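You operate a simulated robot arm through the tools that you are given. There is no shell and no other tool. Be economical: measure what you need, move in short steps, check, and stop when the job is done.

The job below is to be done with a simulated robot arm. You get a single attempt, and the scene is never put back.

## Task
Put the grease cup marked "26" from the top of the funnel bench in the inside of the spill tub and the grease cup labelled "29" in the brown box there. Fetch the white box and set it on the top of the blue sack stack. Any order will do. Set down upright: grease cup.

The check looks at the end state, three seconds after you hand in, the way a careful person would. Anything else that was tipped, shoved, dropped, spilled or broken makes it a failure.

## Robot
A 6-joint arm with a fingered hand on a trunk, on a base that drives. Base frame: it is fixed to the floor where the robot stands at the start and does not move with it; the origin is under the middle of the robot, x ahead of it, y to its left, z up; the surface under the hand at the start is at about z = 800. Lengths are in mm, angles in rad, forces in N, time in s.
With the tool pointing down near the work surface it reaches from about 500 to 960 mm from the robot's upright axis, wherever it stands. Its first joint turns from -2.897 to 2.897 rad. Places, roughly: inside of the spill tub (18x24 cm) [600, -560, 800]; top of the blue sack stack [700, -2100, 800]; white box [750, 2250, 500]. Payload 5 kg.
Tool frame: the origin (TCP) lies between the finger pads and is the grasp point; the fingertips stand 43 mm ahead of it; z points along the fingers, y is the line along which they close. The gripper opens to 144 mm. The gripper's body begins 50 mm behind the TCP. The gripper is a hand of 5 fingers: y runs from the thumb to the fingers, the wrist lies at [-21, -133, -233] in the tool frame.
Orientation is that of the tool frame in the base frame, as [roll, pitch, yaw] about the fixed x, y, z axes, in that order (R = Rz(yaw) Ry(pitch) Rx(roll)). With the fingers straight down and the wrist toward the robot, the tool's x, y and z point along [0, 1, 0], [1, 0, 0] and [0, 0, -1] of the base frame.

## Interface
- The arm moves only by the tool move_arm. Its argument "commands" is a list of rows, each an object of numbers (a shift or turn left out is 0): "tx", "ty", "tz": the shift along the tool's x, y, z in mm; "wx", "wy", "wz": the turn, a rotation vector about the tool's x, y, z in rad. In form: [{"tx": .., "ty": .., "tz": .., "wx": .., "wy": .., "wz": ..}, ...]. A call has 1 to 20 rows; each row is the pose to reach, as a shift and turn from the pose commanded when the call began, along the tool's axes at that moment. A row lasts 0.2 s, in which the tool goes at most 50 mm and 0.15 rad; a call with a longer step from one row to the next is refused whole. Where a pose cannot be reached the arm comes as near as it can. A force on the tool above 40 N (or 10 N above the force at the start of the call, whichever is more), or a blocked arm, ends the call early, and 0.2 s more pass. In this call time passes only in rows, and 0.2 s behind the last. It gives the time, the measured TCP pose, the force on the tool (base axes), the opening and the grip force at its end, in the units of the frame above (readings bear some noise), with the torque about the TCP (base axes, N m) and any sound that the robot's microphone picked up, and new pictures: "pictures" is both (left out), scene, wrist or none.
- Cameras (640 x 400 px; columns grow to the right, rows downward): "scene" is now at [2.6, 103.8, 1604.1]; the picture's right is [-0.65, -0.76, 0.00], its down [-0.51, 0.43, -0.75] and it looks along [0.57, -0.48, -0.67] (base axes); focal length 292 px, centre (320, 200). "wrist" rides on the gripper at [86, -109, -168] in the tool frame; the picture's right is [-0.80, 0.28, -0.53], its down [-0.54, -0.73, 0.42] and it looks along [-0.27, 0.63, 0.73] (tool axes); focal length 275 px, centre (320, 200). There is no depth. A picture from a camera that has moved, and an enlarged one, comes with that camera's place and axes in the base frame and with its lens.
- raise_lower(by): slides the trunk up (or, below 0, down) by that many mm; the arm and the scene camera ride with it, the base frame stays. It gives what a move gives, with no picture.
- base_move(legs): drives the robot by 1 to 6 legs, each [ahead, left, turn to the left] in mm, mm and rad, along the robot's own axes; the way and the turn of a leg run together, so that a leg with both is an arc; at most 1500 mm and 3.142 rad a leg. The arm and the cameras ride along, it lands a little off, and it stops where it bumps. It gives what a move gives, and a new picture of the scene camera.
- move_fingers(index, middle, ring, little, thumb_bend, thumb_turn): sets how far each is bent, from 0 (flat) to 1 (curled in); at 0.3 the hand is open as for a grip, at 0.7 the pads meet at the TCP. One left out holds its place. A second passes; each finger stops where it meets its share of the squeeze, and holds until it gets a number again. It is the only way to open and close the hand. It gives what a move gives, with no picture; readings hold the bend of each and the force on index, middle, ring, little, thumb and palm. thumb_turn goes from beside the hand (0) to across from the fingers (1), as for a grip.
- turn_head(pan, tilt): turns the head with the scene camera to pan (to the left, within 2.705 rad either way) and tilt (down, from -0.506 to 1.204), counted from straight ahead of the robot. It gives what a move gives, and a new picture of the scene camera.
- enlarge(camera, box): a new picture of the part [left, top, right, bottom] of that camera's present view, enlarged. The clock stands still meanwhile.
- job_done(): hands the job in; it is judged then, once.

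Work in short steps. Places have to be worked out from the pictures, the camera data and where the tool is seen: move nearer, look again, correct. Check each grasp and each placing, and mend what went wrong. You have 165 turns and 260 pictures in all, those below and enlarged ones among them. Open the gripper and draw the arm clear of the work before you hand the job in, unless the task says otherwise; then end with one line.

The tools are called as a command line: name --argument value ..., lists and objects as JSON in quotes. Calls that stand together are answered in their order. move_arm: Moves the arm, as the interface text tells. Its arguments: {"type":"object","properties":{"commands":{"type":"array","items":{"type":"object","properties":{"tx":{"type":"number"},"ty":{"type":"number"},"tz":{"type":"number"},"wx":{"type":"number"},"wy":{"type":"number"},"wz":{"type":"number"}}}},"pictures":{"type":"string","enum":["both","scene","wrist","none"]}},"required":["commands"]} The other tools are called the same way: raise_lower (by) slides the trunk up or down; move_fingers (index, middle, ring, little, thumb_bend, thumb_turn) moves the fingers one by one; base_move (legs) drives the base; turn_head (pan, tilt) turns the head that bears the scene camera; enlarge (camera, box) takes an enlarged picture of a part of a camera's view; job_done () hands the job in.

At the start:

```text
clock: 0.0
tcp_pos: [517.3, -145.7, 1083.3]
tcp_rot: [3.141, 0.0, 1.572]
force: [0.1, -0.2, 0.3]
torque: [0.01, 0.02, -0.01]
grip_width: 143.8
finger_force: 0.1
shape: jaw
bend: [0.3, 0.3, 0.3, 0.3, 0.3, 0.98]
finger forces: [0.0, 0.1, 0.1, 0.0, 0.0, 0.0]
trunk travel left (down, up): [-525.0, 65.0]
robot x, y, heading: [1.3, -0.2, -0.003]
head pan, tilt: [-0.709, 0.73]
```

scene: 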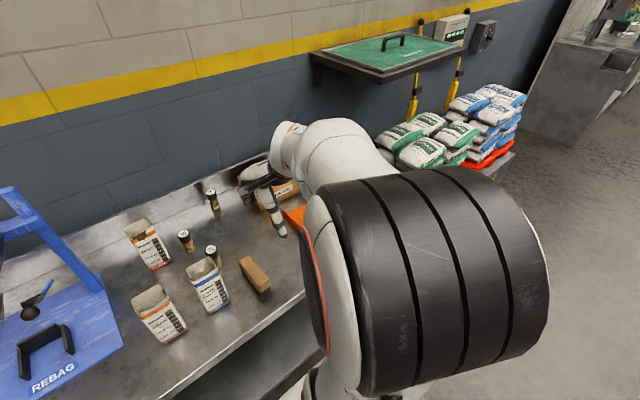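
wrist: 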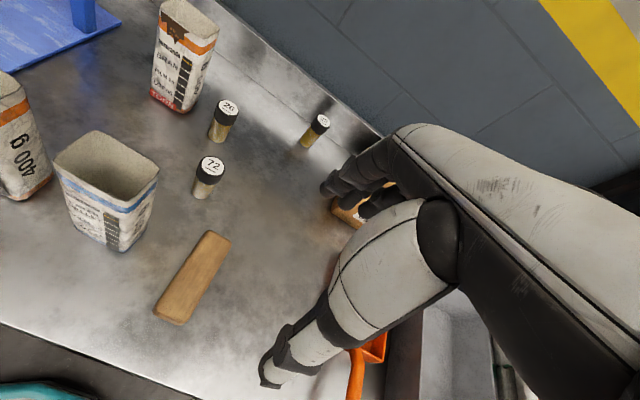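

I see three small cups near the left of the hand; I enlarge the wrist view to read labels and look at the tub with the head.

enlarge --camera "wrist" --box '[140, 60, 380, 210]'

turn_head --pan -0.2 --tilt 0.8

```text
2.67 times, centred on (260, 135) of wrist
camera zoom: at [410.3, -59.9, 1251.2], right [0.28, -0.8, 0.53], down [-0.73, -0.54, -0.42], along [0.63, -0.27, -0.73], focal length 734 px, centre (480, 373)
```

zoom: 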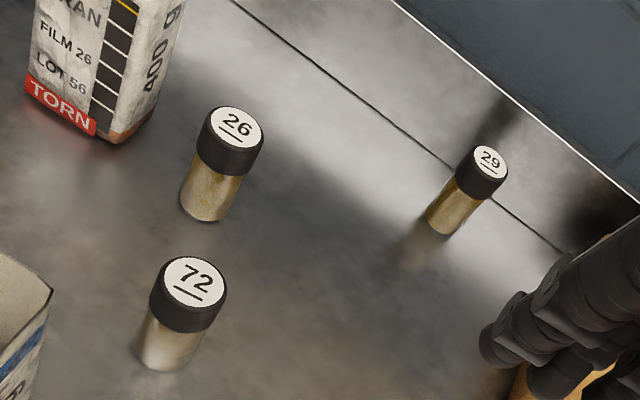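

```text
clock: 0.9
tcp_pos: [518.5, -145.1, 1082.7]
tcp_rot: [-3.141, -0.001, 1.571]
force: [-0.8, 0.3, 0.1]
torque: [0.0, 0.03, 0.0]
grip_width: 143.9
finger_force: 0.0
shape: jaw
bend: [0.3, 0.3, 0.3, 0.3, 0.3, 0.98]
finger forces: [0.0, 0.0, 0.0, 0.1, 0.0, 0.0]
trunk travel left (down, up): [-525.0, 65.0]
robot x, y, heading: [-1.2, -1.7, 0.001]
head pan, tilt: [-0.201, 0.799]
camera scene: at [18.0, 142.1, 1598.4], right [-0.2, -0.98, 0.0], down [-0.7, 0.14, -0.7], along [0.68, -0.14, -0.72], focal length 292 px, centre (320, 200)
```

scene: 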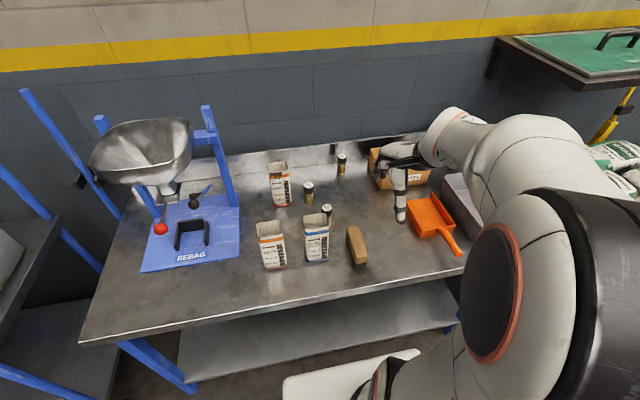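

Labels are clear: 26 is about (790, 24), 29 about (925, -138), 72 about (658, -20), each ~80 mm tall. I move above cup 26, staying high.

move_arm --commands '[{"tx": 24, "ty": 38}, {"tx": 48, "ty": 76}, {"tx": 72, "ty": 114}, {"tx": 96, "ty": 152}, {"tx": 120, "ty": 190}, {"tx": 144, "ty": 215}, {"tx": 169, "ty": 230, "tz": 20}]'

```text
clock: 2.5
tcp_pos: [747.2, 24.5, 1064.1]
tcp_rot: [3.14, -0.002, 1.571]
force: [-0.6, -0.1, 0.4]
torque: [0.01, 0.03, 0.02]
grip_width: 143.8
finger_force: 0.0
shape: jaw
bend: [0.3, 0.3, 0.3, 0.3, 0.3, 0.98]
finger forces: [0.0, 0.1, 0.1, 0.0, 0.0, 0.0]
trunk travel left (down, up): [-525.0, 65.0]
robot x, y, heading: [-0.2, -0.3, 0.003]
head pan, tilt: [-0.201, 0.799]
camera scene: at [18.3, 142.4, 1598.4], right [-0.2, -0.98, 0.0], down [-0.7, 0.14, -0.7], along [0.68, -0.14, -0.72], focal length 292 px, centre (320, 200)
camera wrist: at [639.1, 110.2, 1231.7], right [0.28, -0.8, 0.53], down [-0.73, -0.54, -0.42], along [0.63, -0.27, -0.73], focal length 275 px, centre (320, 200)
```

scene: 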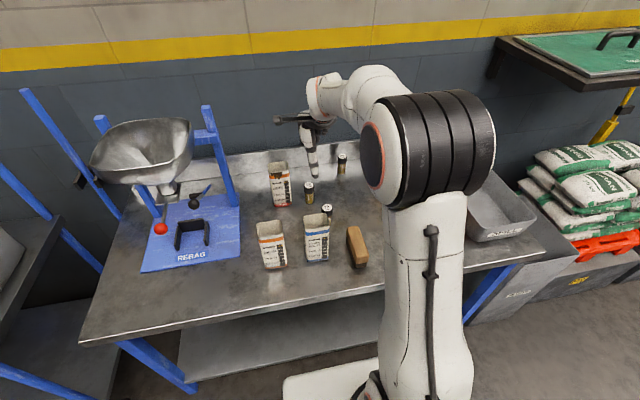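
wrist: 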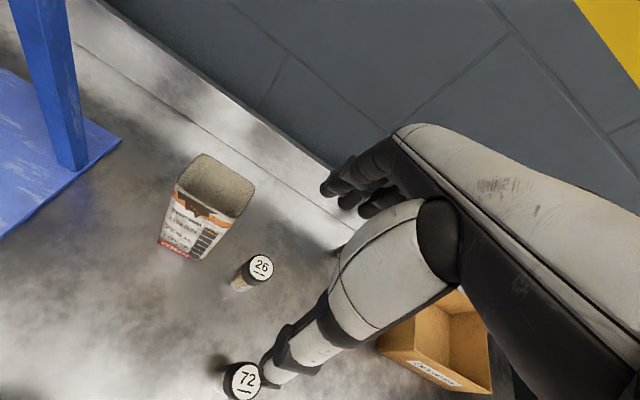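

Cup 26 refines to about (783, 25); the torn bag's near corner is at y≈89, so I check the hand's width in an enlarged scene view before descending.

enlarge --camera "scene" --box '[240, 90, 400, 250]'

enlarge --camera "wrist" --box '[220, 120, 480, 400]'

```text
2.50 times, centred on (320, 170) of scene
camera zoom: at [18.3, 142.4, 1598.4], right [-0.2, -0.98, 0.0], down [-0.7, 0.14, -0.7], along [0.68, -0.14, -0.72], focal length 731 px, centre (320, 275)
```

zoom: 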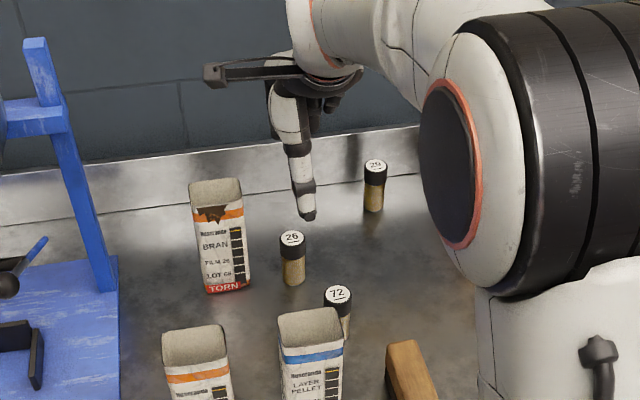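

```text
1.43 times, centred on (350, 260) of wrist
camera zoom: at [639.1, 110.2, 1231.7], right [0.28, -0.8, 0.53], down [-0.73, -0.54, -0.42], along [0.63, -0.27, -0.73], focal length 393 px, centre (277, 114)
```

zoom: 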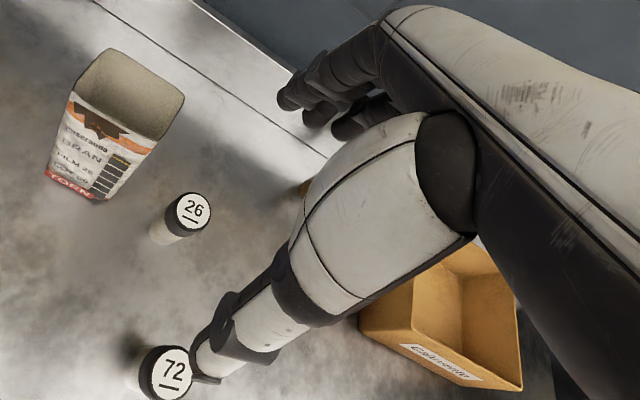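

The four fingers lie toward -y, away from the bag, and the thumb is in line with the cup. I descend part way, biased +x so the thumb clears cup 72, and look.

move_arm --commands '[{"ty": 24, "tz": 0}, {"ty": 48, "tz": 20}, {"ty": 48, "tz": 60}, {"ty": 48, "tz": 100}, {"ty": 48, "tz": 130}]'

enlarge --camera "scene" --box '[260, 130, 380, 230]'

```text
clock: 3.7
tcp_pos: [795.5, 23.3, 934.7]
tcp_rot: [-3.142, 0.0, 1.572]
force: [1.2, -0.1, 0.0]
torque: [-0.01, 0.01, 0.01]
grip_width: 143.9
finger_force: 0.1
shape: jaw
bend: [0.3, 0.3, 0.3, 0.3, 0.3, 0.98]
finger forces: [0.0, 0.1, 0.1, 0.1, 0.0, 0.0]
trunk travel left (down, up): [-525.0, 65.0]
robot x, y, heading: [1.5, -2.5, -0.0]
head pan, tilt: [-0.201, 0.799]
camera scene: at [18.5, 142.2, 1598.5], right [-0.2, -0.98, 0.0], down [-0.7, 0.14, -0.7], along [0.68, -0.14, -0.72], focal length 292 px, centre (320, 200)
camera wrist: at [686.6, 110.3, 1102.1], right [0.28, -0.8, 0.53], down [-0.73, -0.54, -0.42], along [0.63, -0.27, -0.73], focal length 275 px, centre (320, 200)
```

scene: 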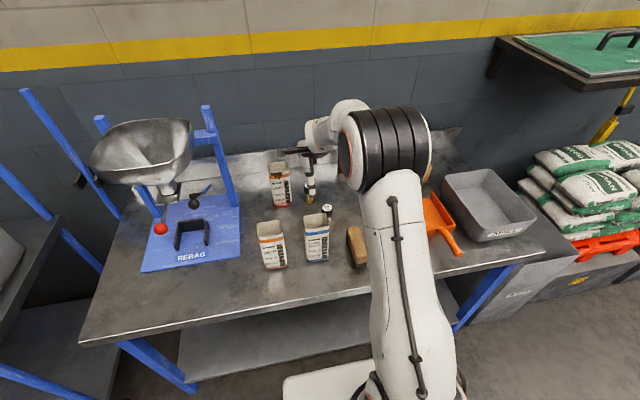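
wrist: 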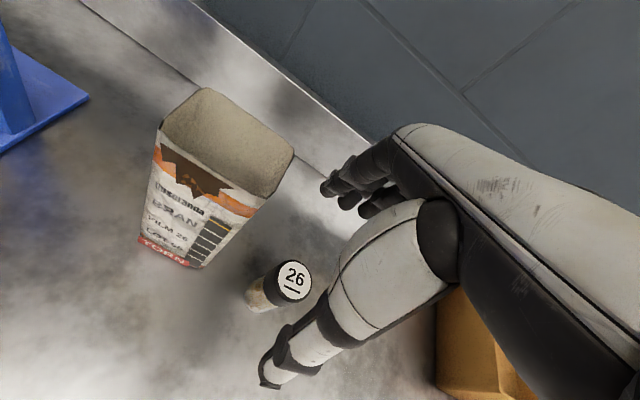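

```text
4.00 times, centred on (320, 180) of scene
camera zoom: at [18.5, 142.2, 1598.5], right [-0.2, -0.98, 0.0], down [-0.7, 0.14, -0.7], along [0.68, -0.14, -0.72], focal length 1169 px, centre (320, 280)
```

zoom: 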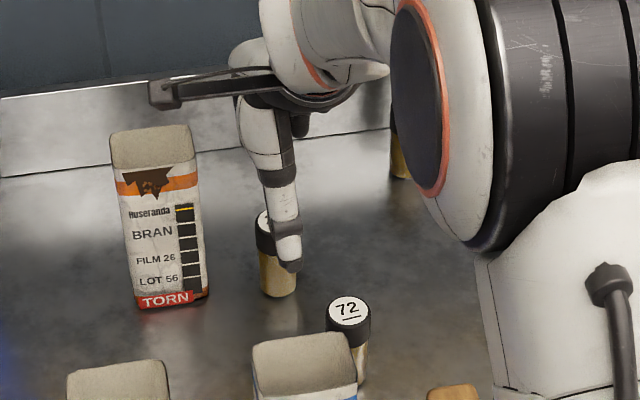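

Cup 26 sits at about (784, 25), inside the opening, thumb in line. I descend to z≈855.

move_arm --commands '[{"tx": 1, "tz": 30}, {"tx": 1, "tz": 60}, {"tx": 1, "ty": -6, "tz": 80}]'

enlarge --camera "wrist" --box '[200, 150, 460, 400]'

```text
clock: 4.5
tcp_pos: [790.0, 25.4, 854.1]
tcp_rot: [3.14, 0.0, 1.57]
force: [0.2, 0.5, -0.3]
torque: [0.02, -0.01, 0.0]
grip_width: 144.2
finger_force: 0.0
shape: jaw
bend: [0.3, 0.3, 0.3, 0.3, 0.3, 0.98]
finger forces: [0.0, 0.0, 0.0, 0.1, 0.0, 0.0]
trunk travel left (down, up): [-525.0, 65.0]
robot x, y, heading: [2.3, -1.7, 0.002]
head pan, tilt: [-0.201, 0.799]
camera scene: at [18.2, 142.2, 1598.5], right [-0.2, -0.98, 0.0], down [-0.7, 0.14, -0.7], along [0.68, -0.14, -0.72], focal length 292 px, centre (320, 200)
camera wrist: at [682.2, 112.5, 1021.4], right [0.28, -0.8, 0.53], down [-0.73, -0.54, -0.42], along [0.63, -0.27, -0.73], focal length 275 px, centre (320, 200)
```

scene: 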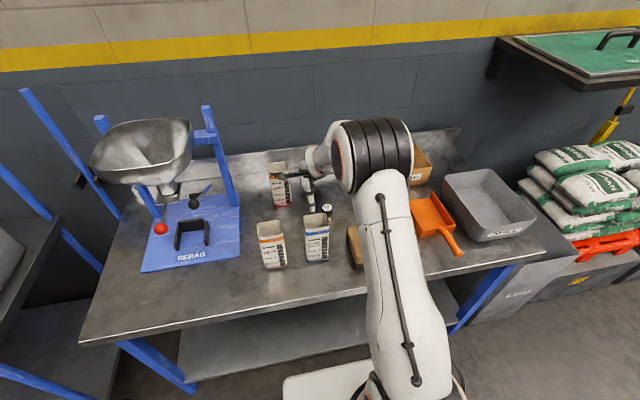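
wrist: 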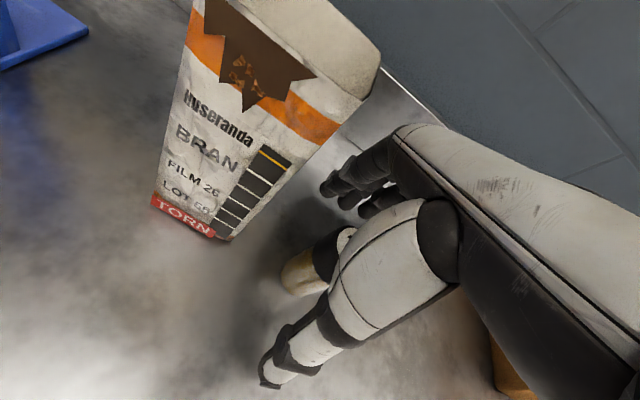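

```text
1.60 times, centred on (330, 275) of wrist
camera zoom: at [682.2, 112.5, 1021.4], right [0.28, -0.8, 0.53], down [-0.73, -0.54, -0.42], along [0.63, -0.27, -0.73], focal length 440 px, centre (304, 80)
```

zoom: 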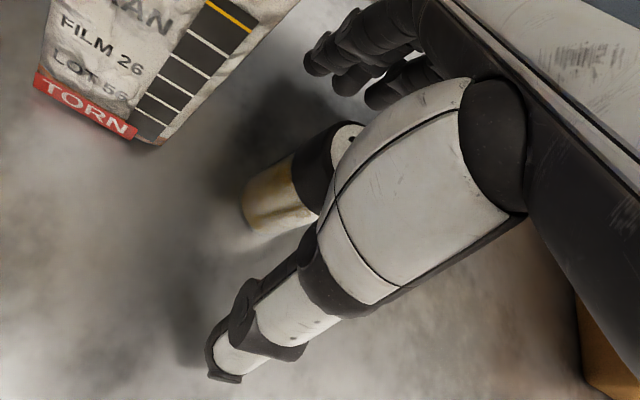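

The cup stands between thumb and index/middle with clearance from the bag. I shift 6 mm toward +y and close half-way.

move_arm --commands '[{"tx": 6, "ty": -3}]' --pictures "none"

move_fingers --index 0.5 --middle 0.5 --ring 0.5 --little 0.5 --thumb_bend 0.5

enlarge --camera "wrist" --box '[200, 150, 460, 400]'

```text
clock: 4.9
tcp_pos: [787.3, 33.0, 854.2]
tcp_rot: [3.141, 0.0, 1.57]
force: [-0.6, 0.5, -0.4]
torque: [0.01, -0.02, 0.02]
grip_width: 143.9
finger_force: 0.1
shape: jaw
bend: [0.3, 0.3, 0.3, 0.3, 0.3, 0.98]
finger forces: [0.0, 0.0, 0.0, 0.0, 0.0, 0.0]
trunk travel left (down, up): [-525.0, 65.0]
robot x, y, heading: [0.6, 0.2, -0.002]
head pan, tilt: [-0.201, 0.799]
```

```text
clock: 5.9
tcp_pos: [787.4, 32.0, 853.7]
tcp_rot: [-3.141, -0.001, 1.57]
force: [-0.7, -0.2, 0.0]
torque: [0.0, -0.01, 0.0]
grip_width: 79.2
finger_force: 0.0
shape: fingers
bend: [0.5, 0.5, 0.5, 0.5, 0.5, 0.98]
finger forces: [0.0, 0.0, 0.0, 0.1, 0.0, 0.0]
trunk travel left (down, up): [-525.0, 65.0]
robot x, y, heading: [-0.7, -0.1, 0.003]
head pan, tilt: [-0.201, 0.799]
```

```text
1.60 times, centred on (330, 275) of wrist
camera zoom: at [679.4, 117.9, 1022.0], right [0.28, -0.8, 0.53], down [-0.73, -0.54, -0.42], along [0.63, -0.27, -0.73], focal length 440 px, centre (304, 80)
```

zoom: 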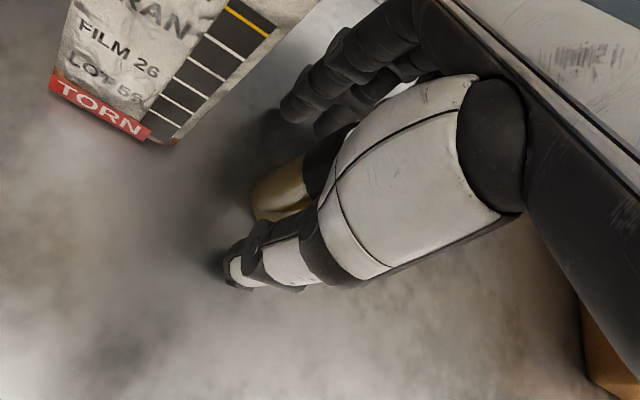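

Gap is now 79 mm and still contact-free; I close thumb, index and middle on the cup (ring/little also lightly).

move_fingers --index 0.75 --middle 0.75 --ring 0.65 --little 0.65 --thumb_bend 0.75

enlarge --camera "wrist" --box '[200, 150, 460, 400]'

enlarge --camera "scene" --box '[260, 130, 380, 230]'

```text
clock: 6.9
tcp_pos: [787.3, 31.5, 853.9]
tcp_rot: [-3.14, 0.0, 1.57]
force: [-0.1, -0.7, -0.3]
torque: [0.01, -0.02, 0.04]
grip_width: 25.3
finger_force: 20.0
shape: fingers
bend: [0.64, 0.66, 0.65, 0.65, 0.66, 0.95]
finger forces: [9.5, 11.2, 0.0, 0.0, 19.1, 0.0]
trunk travel left (down, up): [-525.0, 65.0]
robot x, y, heading: [-0.2, 5.3, -0.002]
head pan, tilt: [-0.201, 0.799]
```

```text
1.60 times, centred on (330, 275) of wrist
camera zoom: at [679.4, 118.0, 1022.0], right [0.28, -0.8, 0.53], down [-0.73, -0.54, -0.42], along [0.63, -0.27, -0.73], focal length 440 px, centre (304, 80)
```

zoom: 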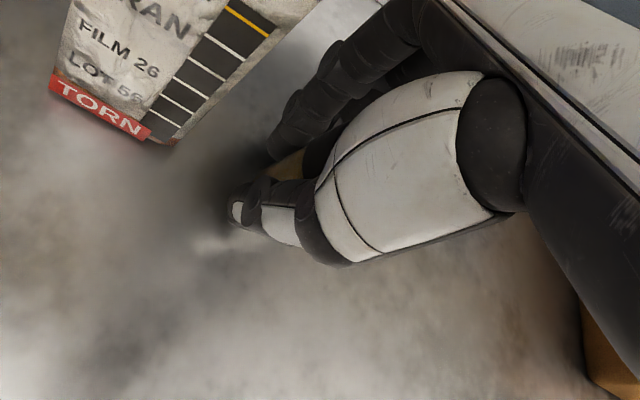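

```text
4.00 times, centred on (320, 180) of scene
camera zoom: at [18.2, 142.2, 1598.4], right [-0.2, -0.98, 0.0], down [-0.7, 0.14, -0.7], along [0.68, -0.14, -0.72], focal length 1169 px, centre (320, 280)
```

zoom: 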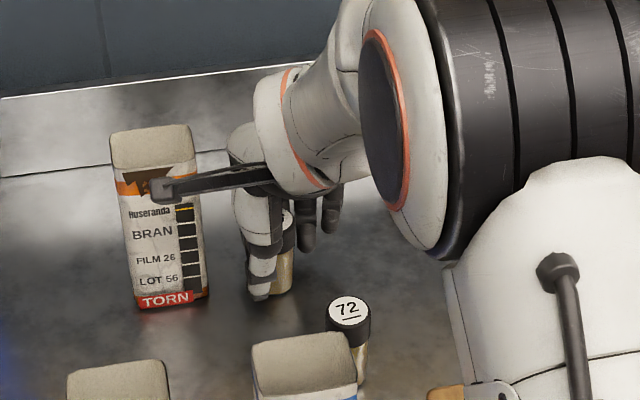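

Held (9.5/11/19 N) and upright. I lift straight up.

move_arm --commands '[{"tz": -20}, {"tz": -50}, {"tz": -90}, {"tz": -130}, {"tz": -170}, {"tz": -200}]'

enlarge --camera "scene" --box '[260, 110, 380, 210]'

```text
clock: 8.3
tcp_pos: [786.1, 29.9, 1053.6]
tcp_rot: [-3.14, -0.001, 1.571]
force: [-0.7, 0.6, -1.9]
torque: [0.05, -0.07, -0.02]
grip_width: 25.4
finger_force: 19.8
shape: fingers
bend: [0.64, 0.66, 0.65, 0.65, 0.66, 0.95]
finger forces: [9.5, 11.0, 0.0, 0.0, 19.0, 0.0]
trunk travel left (down, up): [-525.0, 65.0]
robot x, y, heading: [1.5, 2.3, -0.0]
head pan, tilt: [-0.201, 0.799]
camera scene: at [17.7, 142.2, 1598.4], right [-0.2, -0.98, 0.0], down [-0.7, 0.14, -0.7], along [0.68, -0.14, -0.72], focal length 292 px, centre (320, 200)
camera wrist: at [678.4, 116.0, 1222.8], right [0.28, -0.8, 0.53], down [-0.73, -0.54, -0.42], along [0.63, -0.27, -0.73], focal length 275 px, centre (320, 200)
```

scene: 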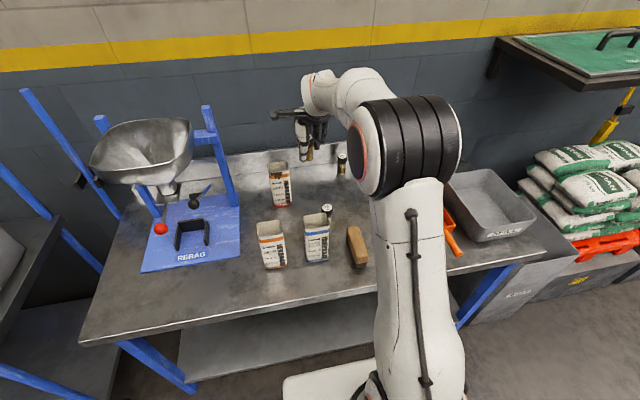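
wrist: 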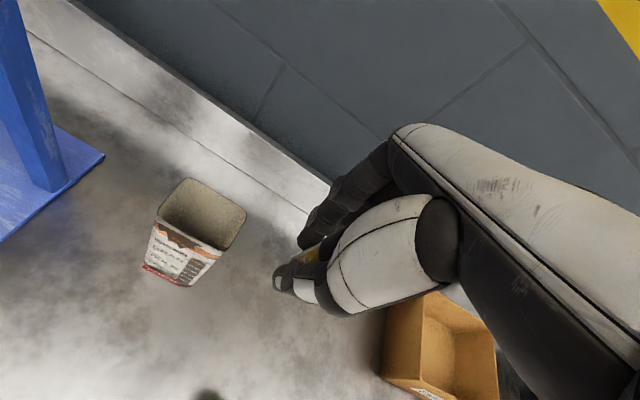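

```text
4.00 times, centred on (320, 160) of scene
camera zoom: at [17.7, 142.2, 1598.4], right [-0.2, -0.98, 0.0], down [-0.7, 0.14, -0.7], along [0.68, -0.14, -0.72], focal length 1169 px, centre (320, 360)
```

zoom: 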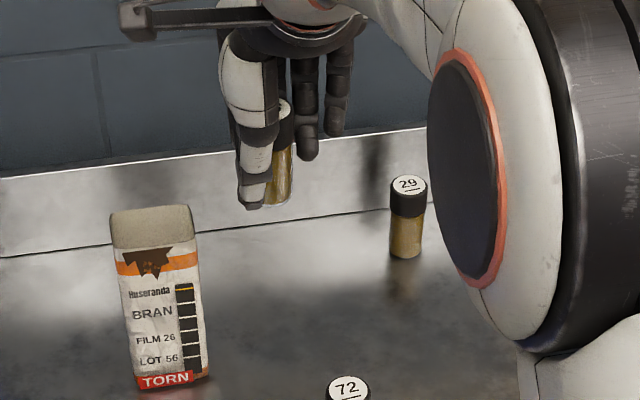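

Cup 26 hangs upright in the grip. I swing it along an arc at this height toward the tub, turning the wrist with it.

move_arm --commands '[{"tx": -39, "ty": 3, "wz": 0.049}, {"tx": -78, "ty": 4, "wz": 0.099}, {"tx": -117, "ty": 2, "wz": 0.148}, {"tx": -156, "ty": -1, "wz": 0.197}, {"tx": -195, "ty": -6, "wz": 0.247}, {"tx": -234, "ty": -13, "wz": 0.296}, {"tx": -272, "ty": -22, "wz": 0.345}, {"tx": -310, "ty": -32, "wz": 0.394}, {"tx": -348, "ty": -46, "wz": 0.444}, {"tx": -385, "ty": -60, "wz": 0.493}, {"tx": -421, "ty": -77, "wz": 0.542}, {"tx": -457, "ty": -95, "wz": 0.592}, {"tx": -492, "ty": -116, "wz": 0.641}, {"tx": -526, "ty": -137, "wz": 0.69}, {"tx": -559, "ty": -161, "wz": 0.74}, {"tx": -590, "ty": -186, "wz": 0.789}]'

```text
clock: 11.7
tcp_pos: [600.5, -560.8, 1053.7]
tcp_rot: [-3.141, 0.001, 0.78]
force: [1.1, -0.2, -0.8]
torque: [-0.05, -0.02, -0.02]
grip_width: 25.3
finger_force: 20.0
shape: fingers
bend: [0.64, 0.66, 0.65, 0.65, 0.66, 0.95]
finger forces: [9.4, 10.8, 0.0, 0.1, 18.5, 0.1]
trunk travel left (down, up): [-525.0, 65.0]
robot x, y, heading: [-1.4, 1.9, 0.001]
head pan, tilt: [-0.201, 0.799]
camera scene: at [17.8, 141.7, 1598.5], right [-0.2, -0.98, 0.0], down [-0.7, 0.14, -0.7], along [0.68, -0.14, -0.72], focal length 292 px, centre (320, 200)
camera wrist: at [585.7, -423.0, 1221.1], right [-0.37, -0.76, 0.53], down [-0.9, 0.13, -0.42], along [0.25, -0.63, -0.73], focal length 275 px, centre (320, 200)
```

scene: 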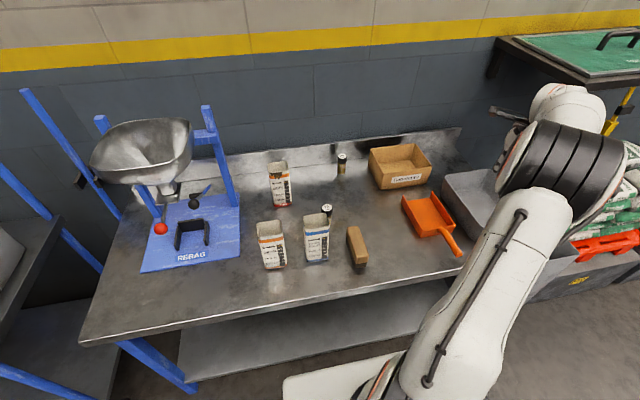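
wrist: 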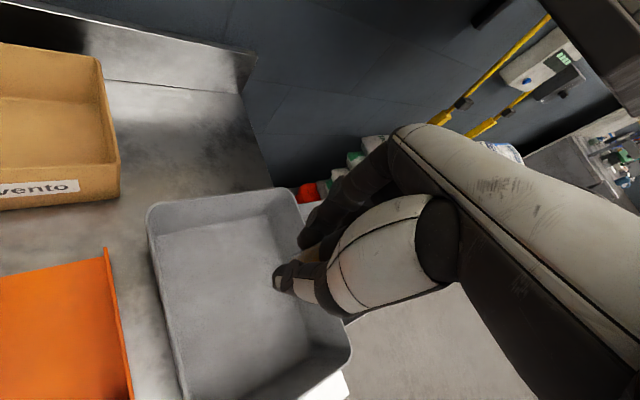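

The tub is right below; rim corners work out to a centre near (601, -565). I enlarge to gauge its floor depth.

enlarge --camera "wrist" --box '[120, 170, 380, 400]'

```text
1.74 times, centred on (250, 285) of wrist
camera zoom: at [585.7, -423.0, 1221.1], right [-0.37, -0.76, 0.53], down [-0.9, 0.13, -0.42], along [0.25, -0.63, -0.73], focal length 479 px, centre (442, 52)
```

zoom: 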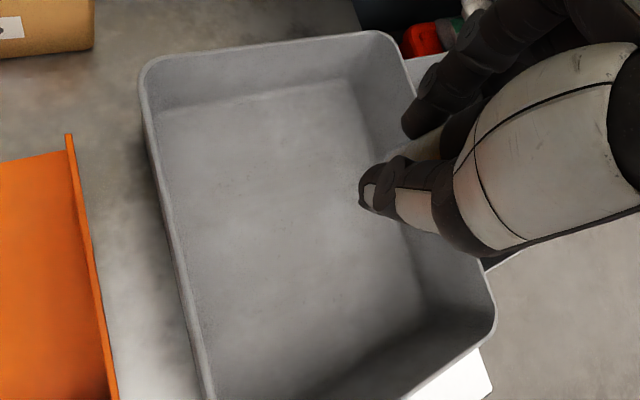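

Floor is near z≈803, rim ≈875. I shift to about (610, -538) for finger clearance and lower the cup to ~12 mm above the floor.

move_arm --commands '[{"tx": 12, "ty": -5}, {"tx": 23, "ty": -10, "tz": 20}, {"tx": 23, "ty": -10, "tz": 60}, {"tx": 23, "ty": -10, "tz": 100}, {"tx": 23, "ty": -10, "tz": 140}, {"tx": 23, "ty": -10, "tz": 165}, {"tx": 23, "ty": -10, "tz": 183}]'

enlarge --camera "wrist" --box '[120, 120, 420, 400]'

```text
clock: 13.3
tcp_pos: [610.8, -536.0, 869.4]
tcp_rot: [3.141, 0.001, 0.782]
force: [0.1, 0.5, -0.6]
torque: [0.01, -0.01, -0.02]
grip_width: 25.5
finger_force: 19.3
shape: fingers
bend: [0.64, 0.66, 0.65, 0.65, 0.66, 0.95]
finger forces: [9.3, 10.9, 0.1, 0.1, 18.5, 0.0]
trunk travel left (down, up): [-525.0, 65.0]
robot x, y, heading: [-1.1, 1.6, 0.002]
head pan, tilt: [-0.201, 0.799]
camera scene: at [18.2, 141.9, 1598.5], right [-0.2, -0.98, 0.0], down [-0.7, 0.14, -0.7], along [0.68, -0.14, -0.72], focal length 292 px, centre (320, 200)
camera wrist: at [596.7, -397.7, 1037.5], right [-0.37, -0.76, 0.53], down [-0.9, 0.13, -0.42], along [0.25, -0.63, -0.73], focal length 275 px, centre (320, 200)
```

scene: 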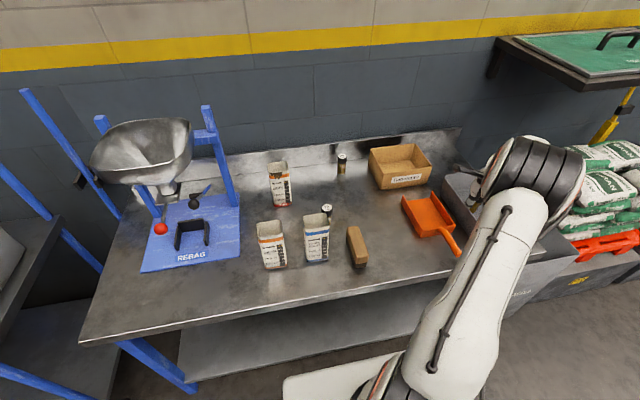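
wrist: 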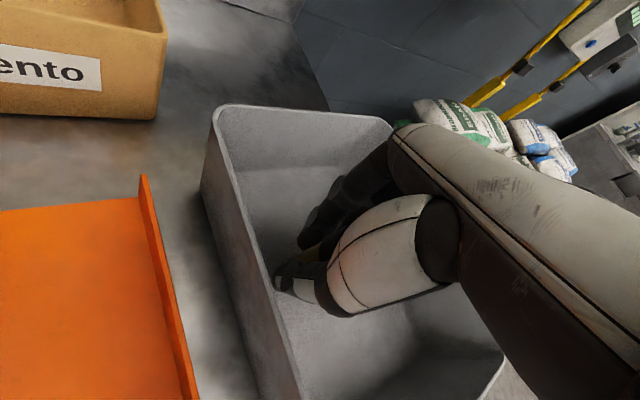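

```text
1.43 times, centred on (270, 260) of wrist
camera zoom: at [596.7, -397.7, 1037.5], right [-0.37, -0.76, 0.53], down [-0.9, 0.13, -0.42], along [0.25, -0.63, -0.73], focal length 393 px, centre (391, 114)
```

zoom: 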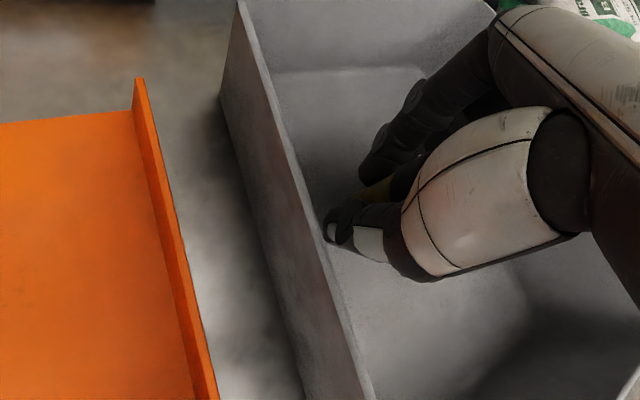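

All clear of the walls; I move 10 mm away from the left wall and lower in small steps toward the floor.

move_arm --commands '[{"ty": 10}, {"ty": 10, "tz": 5}, {"ty": 10, "tz": 9}, {"ty": 10, "tz": 12}]' --pictures "none"

```text
clock: 14.3
tcp_pos: [616.7, -544.3, 858.5]
tcp_rot: [-3.141, 0.0, 0.782]
force: [0.1, 0.5, -0.4]
torque: [0.0, 0.0, 0.01]
grip_width: 25.3
finger_force: 19.3
shape: fingers
bend: [0.64, 0.66, 0.65, 0.65, 0.66, 0.95]
finger forces: [9.5, 11.0, 0.0, 0.0, 18.7, 0.1]
trunk travel left (down, up): [-525.0, 65.0]
robot x, y, heading: [-2.7, 1.3, 0.001]
head pan, tilt: [-0.201, 0.799]
```

No contact yet; stepping down 1–2 mm at a time.

move_arm --commands '[{"tz": 1.5}, {"tz": 3}]' --pictures "none"

move_arm --commands '[{"tz": 1}, {"tz": 2}]' --pictures "none"

```text
clock: 14.9
tcp_pos: [617.5, -543.3, 855.5]
tcp_rot: [3.14, 0.0, 0.78]
force: [0.2, 0.1, 2.2]
torque: [0.1, 0.06, -0.01]
grip_width: 25.2
finger_force: 19.6
shape: fingers
bend: [0.64, 0.66, 0.65, 0.65, 0.66, 0.95]
finger forces: [9.5, 11.7, 0.0, 0.0, 19.3, 0.0]
trunk travel left (down, up): [-525.0, 65.0]
robot x, y, heading: [3.9, -2.0, 0.004]
head pan, tilt: [-0.201, 0.799]
```

```text
clock: 15.5
tcp_pos: [617.1, -544.3, 854.5]
tcp_rot: [3.138, 0.0, 0.779]
force: [-0.8, 0.7, 10.7]
torque: [0.2, 0.1, -0.03]
grip_width: 25.3
finger_force: 21.9
shape: fingers
bend: [0.64, 0.66, 0.65, 0.65, 0.66, 0.95]
finger forces: [9.8, 12.4, 0.0, 0.1, 20.9, 0.0]
trunk travel left (down, up): [-525.0, 65.0]
robot x, y, heading: [-1.3, -0.4, -0.003]
head pan, tilt: [-0.201, 0.799]
```

The floor is met (force rising to 10 N). I ease up 1.5 mm and open gently.

move_arm --commands '[{"tz": -1.5}]' --pictures "none"

move_fingers --index 0.56 --middle 0.56 --ring 0.56 --little 0.56 --thumb_bend 0.56

move_fingers --index 0.48 --middle 0.48 --ring 0.48 --little 0.48 --thumb_bend 0.48

enlarge --camera "wrist" --box '[200, 120, 440, 400]'

```text
clock: 15.9
tcp_pos: [617.6, -543.3, 855.8]
tcp_rot: [3.139, 0.0, 0.783]
force: [0.7, -1.9, 8.7]
torque: [0.06, 0.01, 0.01]
grip_width: 24.9
finger_force: 21.8
shape: fingers
bend: [0.64, 0.66, 0.65, 0.65, 0.66, 0.95]
finger forces: [10.2, 13.0, 0.1, 0.0, 20.0, 0.1]
trunk travel left (down, up): [-525.0, 65.0]
robot x, y, heading: [3.8, -0.2, 0.0]
head pan, tilt: [-0.201, 0.799]
```

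```text
clock: 16.9
tcp_pos: [616.7, -543.3, 853.9]
tcp_rot: [-3.14, 0.0, 0.782]
force: [0.4, -0.4, -0.6]
torque: [-0.01, -0.02, -0.01]
grip_width: 56.3
finger_force: 0.0
shape: fingers
bend: [0.56, 0.56, 0.56, 0.56, 0.56, 0.97]
finger forces: [0.1, 0.0, 0.1, 0.0, 0.1, 0.0]
trunk travel left (down, up): [-525.0, 65.0]
robot x, y, heading: [2.4, 1.4, 0.0]
head pan, tilt: [-0.201, 0.799]
```

```text
clock: 17.9
tcp_pos: [616.5, -543.7, 855.1]
tcp_rot: [3.142, 0.001, 0.783]
force: [0.4, -0.1, -0.1]
torque: [-0.01, -0.04, 0.01]
grip_width: 85.4
finger_force: 0.1
shape: fingers
bend: [0.48, 0.48, 0.48, 0.48, 0.48, 0.97]
finger forces: [0.1, 0.0, 0.0, 0.0, 0.0, 0.1]
trunk travel left (down, up): [-525.0, 65.0]
robot x, y, heading: [0.4, -2.2, -0.001]
head pan, tilt: [-0.201, 0.799]
```

```text
1.43 times, centred on (320, 260) of wrist
camera zoom: at [602.9, -406.0, 1022.9], right [-0.37, -0.76, 0.53], down [-0.9, 0.13, -0.42], along [0.25, -0.63, -0.73], focal length 393 px, centre (320, 114)
```

zoom: 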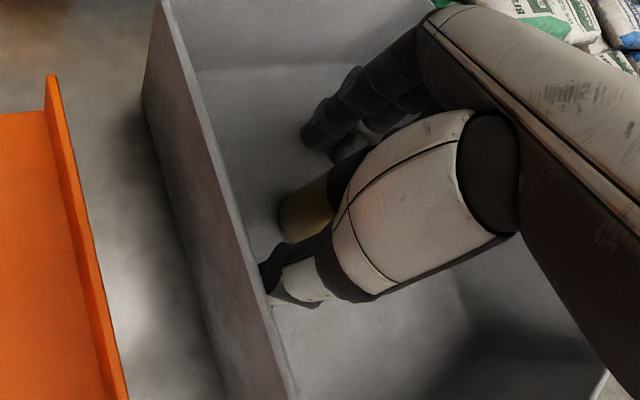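

The cup stands upright, free. I raise the hand straight up and check.

move_arm --commands '[{"tz": -20}, {"tz": -50}, {"tz": -90}, {"tz": -130}, {"tz": -170}, {"tz": -200}]' --pictures "wrist"

```text
clock: 19.3
tcp_pos: [618.4, -542.6, 1055.1]
tcp_rot: [3.14, 0.0, 0.784]
force: [-0.1, 0.5, -0.3]
torque: [0.03, 0.01, -0.01]
grip_width: 85.3
finger_force: 0.1
shape: fingers
bend: [0.48, 0.48, 0.48, 0.48, 0.48, 0.97]
finger forces: [0.0, 0.0, 0.0, 0.1, 0.0, 0.0]
trunk travel left (down, up): [-525.0, 65.0]
robot x, y, heading: [-0.6, -1.4, 0.004]
head pan, tilt: [-0.201, 0.799]
camera wrist: at [602.7, -405.4, 1223.2], right [-0.36, -0.76, 0.53], down [-0.9, 0.13, -0.42], along [0.25, -0.63, -0.73], focal length 275 px, centre (320, 200)
```

wrist: 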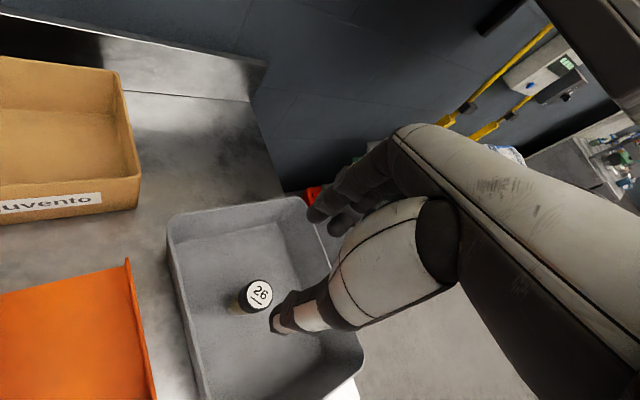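

Cup 26 is placed upright. Cup 29 is near the backsplash (x≈980), so I'll grip it with the closing line along base y (yaw 0) and a slight forward tilt; first I move over and turn the wrist.

move_arm --commands '[{"tx": 39, "ty": -9, "wz": 0.065}, {"tx": 79, "ty": -17, "wz": 0.131}, {"tx": 118, "ty": -26, "wz": 0.196}, {"tx": 158, "ty": -35, "wz": 0.261}, {"tx": 197, "ty": -43, "wz": 0.327}, {"tx": 237, "ty": -52, "wz": 0.392}, {"tx": 276, "ty": -61, "wz": 0.457}, {"tx": 316, "ty": -69, "wz": 0.523}, {"tx": 355, "ty": -78, "wz": 0.588}, {"tx": 395, "ty": -87, "wz": 0.653}, {"tx": 434, "ty": -95, "wz": 0.719}, {"tx": 473, "ty": -104, "wz": 0.784}]'

```text
clock: 21.9
tcp_pos: [835.1, -139.9, 1038.9]
tcp_rot: [3.141, 0.001, 0.013]
force: [-0.3, -1.0, 0.2]
torque: [0.1, -0.01, 0.05]
grip_width: 85.8
finger_force: 0.0
shape: fingers
bend: [0.48, 0.48, 0.48, 0.48, 0.48, 0.97]
finger forces: [0.1, 0.1, 0.0, 0.0, 0.1, 0.0]
out of reach, approached as far as the arm can: row 11, 12
trunk travel left (down, up): [-525.0, 65.0]
robot x, y, heading: [-1.0, -1.1, 0.001]
head pan, tilt: [-0.201, 0.799]
camera scene: at [19.0, 141.0, 1598.4], right [-0.2, -0.98, 0.0], down [-0.7, 0.14, -0.7], along [0.68, -0.14, -0.72], focal length 292 px, centre (320, 200)
camera wrist: at [920.8, -30.2, 1207.5], right [-0.79, -0.29, 0.54], down [-0.55, 0.72, -0.42], along [-0.26, -0.63, -0.73], focal length 275 px, centre (320, 200)
```

scene: 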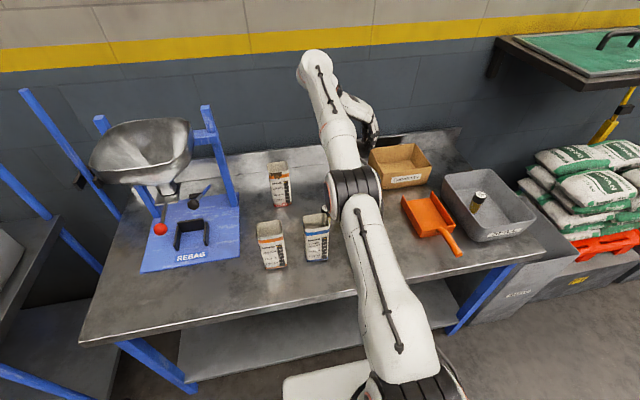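
wrist: 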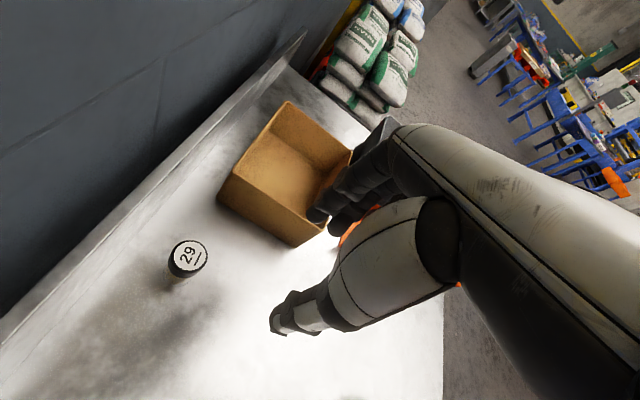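

The arm is at its reach limit with the hand upright; cup 29 is at about (922, -134). Tilting brings the wrist back toward the robot, so I tilt 0.35 rad in place.

move_arm --commands '[{"wy": 0.12}, {"wy": 0.24}, {"wy": 0.36}]' --pictures "none"

```text
clock: 22.7
tcp_pos: [833.8, -138.2, 1042.7]
tcp_rot: [-3.14, -0.362, -0.003]
force: [-0.1, -0.2, 0.3]
torque: [-0.02, 0.03, 0.01]
grip_width: 85.5
finger_force: 0.1
shape: fingers
bend: [0.48, 0.48, 0.48, 0.48, 0.48, 0.98]
finger forces: [0.0, 0.0, 0.0, 0.1, 0.0, 0.0]
trunk travel left (down, up): [-525.0, 65.0]
robot x, y, heading: [0.5, 0.2, -0.004]
head pan, tilt: [-0.201, 0.799]
```

Tilt reached. I open thumb/index/middle, curl ring and little out of the way, then move above and in front of the cup.

move_fingers --index 0.36 --middle 0.36 --ring 0.9 --little 0.9 --thumb_bend 0.36

move_arm --commands '[{"tx": 14, "ty": -1, "tz": 30}, {"tx": 28, "ty": -2, "tz": 60}, {"tx": 42, "ty": -3, "tz": 90}, {"tx": 56, "ty": -4, "tz": 120}]'

enlarge --camera "scene" --box '[300, 100, 440, 220]'

```text
clock: 23.7
tcp_pos: [834.7, -137.7, 1041.1]
tcp_rot: [-3.141, -0.359, -0.001]
force: [0.4, -0.3, 0.1]
torque: [0.02, 0.01, 0.03]
grip_width: 128.3
finger_force: 0.2
shape: fingers
bend: [0.36, 0.36, 0.9, 0.9, 0.36, 0.98]
finger forces: [0.1, 0.0, 0.0, 0.1, 0.1, 0.0]
trunk travel left (down, up): [-525.0, 65.0]
robot x, y, heading: [1.3, 1.0, -0.004]
head pan, tilt: [-0.201, 0.799]
```

```text
clock: 24.7
tcp_pos: [928.2, -135.1, 950.0]
tcp_rot: [3.141, -0.359, -0.003]
force: [0.1, 0.3, 0.9]
torque: [0.02, 0.11, 0.0]
grip_width: 127.9
finger_force: 0.2
shape: fingers
bend: [0.36, 0.36, 0.9, 0.9, 0.36, 0.98]
finger forces: [0.1, 0.1, 0.0, 0.0, 0.0, 0.0]
out of reach, approached as far as the arm can: row 4
trunk travel left (down, up): [-525.0, 65.0]
robot x, y, heading: [-2.4, -0.9, -0.002]
head pan, tilt: [-0.201, 0.799]
camera scene: at [18.7, 142.2, 1598.4], right [-0.2, -0.98, 0.0], down [-0.7, 0.14, -0.7], along [0.68, -0.14, -0.72], focal length 292 px, centre (320, 200)
camera wrist: at [950.0, -27.3, 1137.7], right [-0.93, -0.28, 0.22], down [-0.36, 0.73, -0.59], along [0.01, -0.63, -0.78], focal length 275 px, centre (320, 200)
```

scene: 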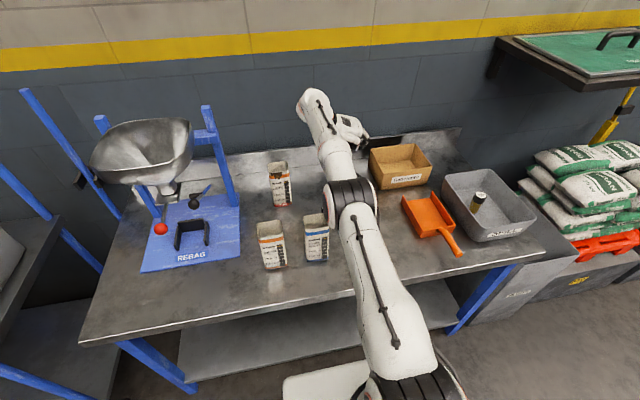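
wrist: 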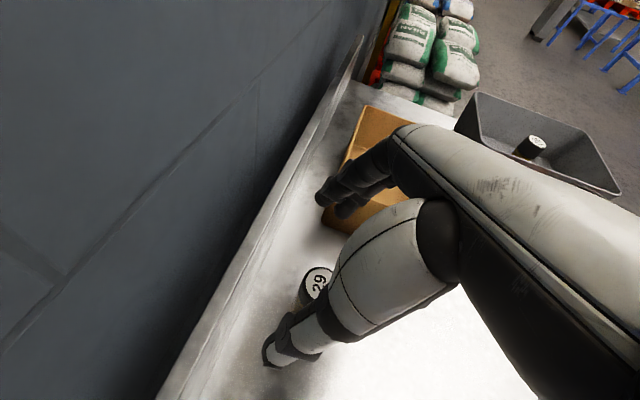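

```text
3.33 times, centred on (370, 160) of scene
camera zoom: at [18.7, 142.2, 1598.4], right [-0.2, -0.98, 0.0], down [-0.7, 0.14, -0.7], along [0.68, -0.14, -0.72], focal length 974 px, centre (153, 333)
```

zoom: 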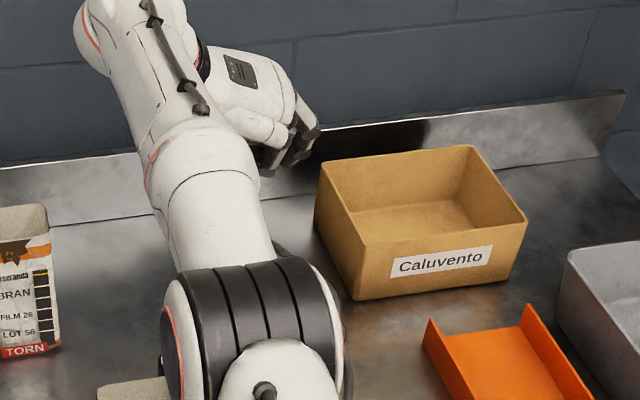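

Cup 29's top computes to ≈(925, -137), within the opening. I lower in steps, keeping x.

move_arm --commands '[{"tx": -7, "tz": 19}, {"tx": -14, "tz": 38}, {"tx": -21, "tz": 56}]'

enlarge --camera "wrist" --box '[220, 120, 460, 400]'

```text
clock: 25.5
tcp_pos: [926.6, -136.5, 890.8]
tcp_rot: [3.141, -0.362, -0.002]
force: [0.3, -0.8, 0.0]
torque: [-0.01, 0.04, 0.0]
grip_width: 128.3
finger_force: 0.0
shape: fingers
bend: [0.36, 0.36, 0.9, 0.9, 0.36, 0.98]
finger forces: [0.0, 0.0, 0.0, 0.0, 0.0, 0.0]
trunk travel left (down, up): [-525.0, 65.0]
robot x, y, heading: [-0.3, 6.2, -0.002]
head pan, tilt: [-0.201, 0.799]
camera scene: at [18.2, 142.2, 1598.4], right [-0.2, -0.98, 0.0], down [-0.7, 0.14, -0.7], along [0.68, -0.14, -0.72], focal length 292 px, centre (320, 200)
camera wrist: at [948.2, -26.9, 1078.7], right [-0.93, -0.28, 0.22], down [-0.36, 0.73, -0.59], along [0.01, -0.63, -0.78], focal length 275 px, centre (320, 200)
```

scene: 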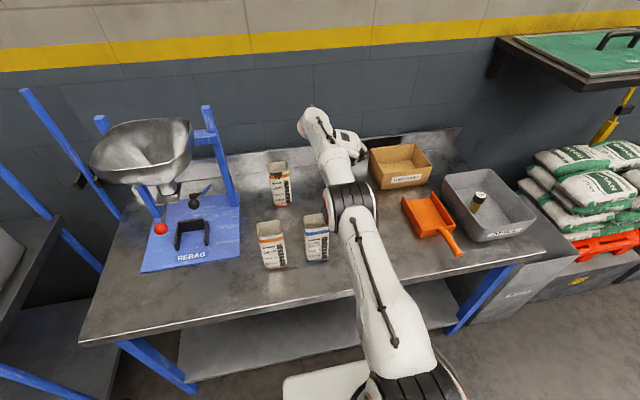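
wrist: 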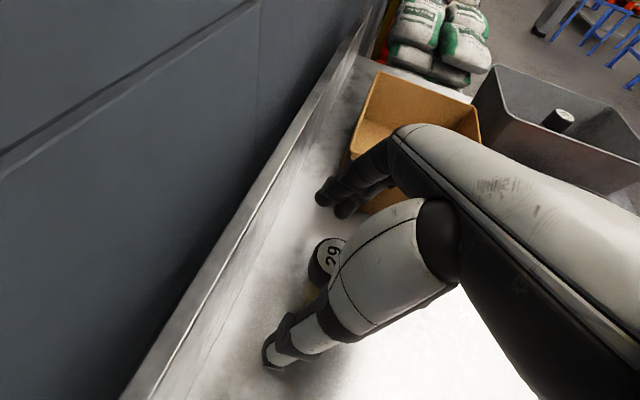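

```text
1.43 times, centred on (340, 260) of wrist
camera zoom: at [948.2, -26.9, 1078.7], right [-0.93, -0.28, 0.22], down [-0.36, 0.73, -0.59], along [0.01, -0.63, -0.78], focal length 393 px, centre (291, 114)
```

zoom: 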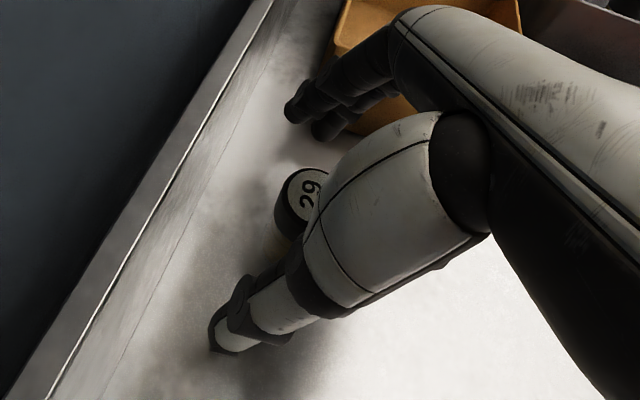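

The cup is centred between the pads at ≈(926, -136). I lower the last ~33 mm with a slight forward shift.

move_arm --commands '[{"tx": -1, "tz": 12}, {"tx": -3, "tz": 24}, {"tx": -5, "tz": 33}]' --pictures "wrist"

enlarge --camera "wrist" --box '[220, 120, 460, 400]'

```text
clock: 26.3
tcp_pos: [928.9, -134.9, 858.0]
tcp_rot: [-3.14, -0.362, -0.003]
force: [0.2, 0.2, 0.1]
torque: [-0.02, 0.01, 0.0]
grip_width: 128.4
finger_force: 0.0
shape: fingers
bend: [0.36, 0.36, 0.9, 0.9, 0.36, 0.98]
finger forces: [0.1, 0.1, 0.1, 0.0, 0.0, 0.0]
out of reach, approached as far as the arm can: row 3
trunk travel left (down, up): [-525.0, 65.0]
robot x, y, heading: [0.6, -0.4, 0.005]
head pan, tilt: [-0.201, 0.799]
camera wrist: at [951.2, -25.4, 1046.2], right [-0.93, -0.28, 0.22], down [-0.36, 0.73, -0.59], along [0.01, -0.63, -0.78], focal length 275 px, centre (320, 200)
```

wrist: 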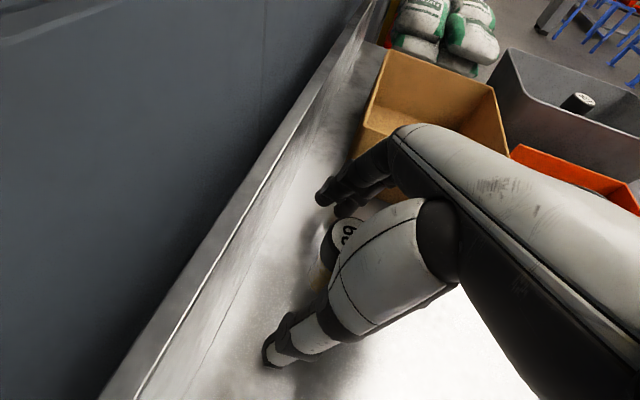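

```text
1.43 times, centred on (340, 260) of wrist
camera zoom: at [951.2, -25.4, 1046.2], right [-0.93, -0.28, 0.22], down [-0.36, 0.73, -0.59], along [0.01, -0.63, -0.78], focal length 393 px, centre (291, 114)
```

zoom: 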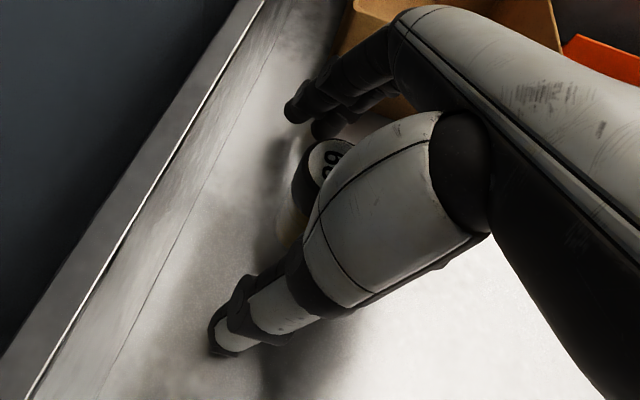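

Position is good; I close in two stages.

move_fingers --index 0.55 --middle 0.55 --thumb_bend 0.55

move_fingers --index 0.75 --middle 0.75 --thumb_bend 0.75

enlarge --camera "wrist" --box '[220, 120, 460, 400]'

```text
clock: 27.3
tcp_pos: [929.6, -132.9, 858.2]
tcp_rot: [3.141, -0.359, -0.001]
force: [0.4, 0.3, 0.2]
torque: [-0.01, 0.01, 0.01]
grip_width: 61.5
finger_force: 0.1
shape: fingers
bend: [0.55, 0.55, 0.9, 0.9, 0.55, 0.98]
finger forces: [0.0, 0.1, 0.0, 0.0, 0.0, 0.0]
trunk travel left (down, up): [-525.0, 65.0]
robot x, y, heading: [-1.2, 2.3, -0.001]
head pan, tilt: [-0.201, 0.799]
```

```text
clock: 28.3
tcp_pos: [928.8, -133.5, 858.1]
tcp_rot: [3.14, -0.358, -0.001]
force: [0.4, 0.1, -0.7]
torque: [0.0, -0.01, 0.0]
grip_width: 1.3
finger_force: 8.6
shape: fingers
bend: [0.73, 0.73, 0.9, 0.9, 0.72, 0.97]
finger forces: [0.8, 7.0, 5.4, 0.0, 4.7, 0.1]
trunk travel left (down, up): [-525.0, 65.0]
robot x, y, heading: [-1.2, -5.0, 0.003]
head pan, tilt: [-0.201, 0.799]
```

```text
1.43 times, centred on (340, 260) of wrist
camera zoom: at [951.2, -25.5, 1045.8], right [-0.93, -0.28, 0.22], down [-0.36, 0.73, -0.59], along [0.01, -0.63, -0.78], focal length 393 px, centre (291, 114)
```

zoom: 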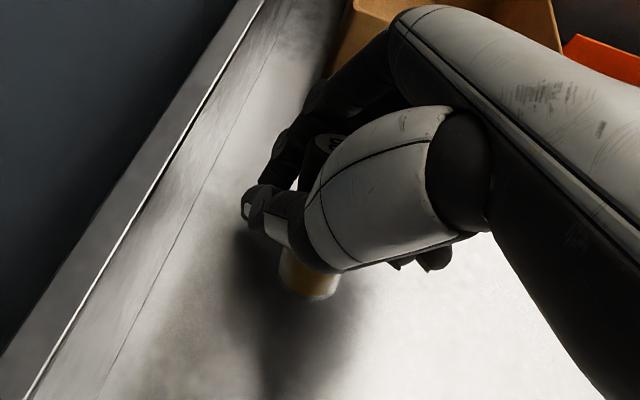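

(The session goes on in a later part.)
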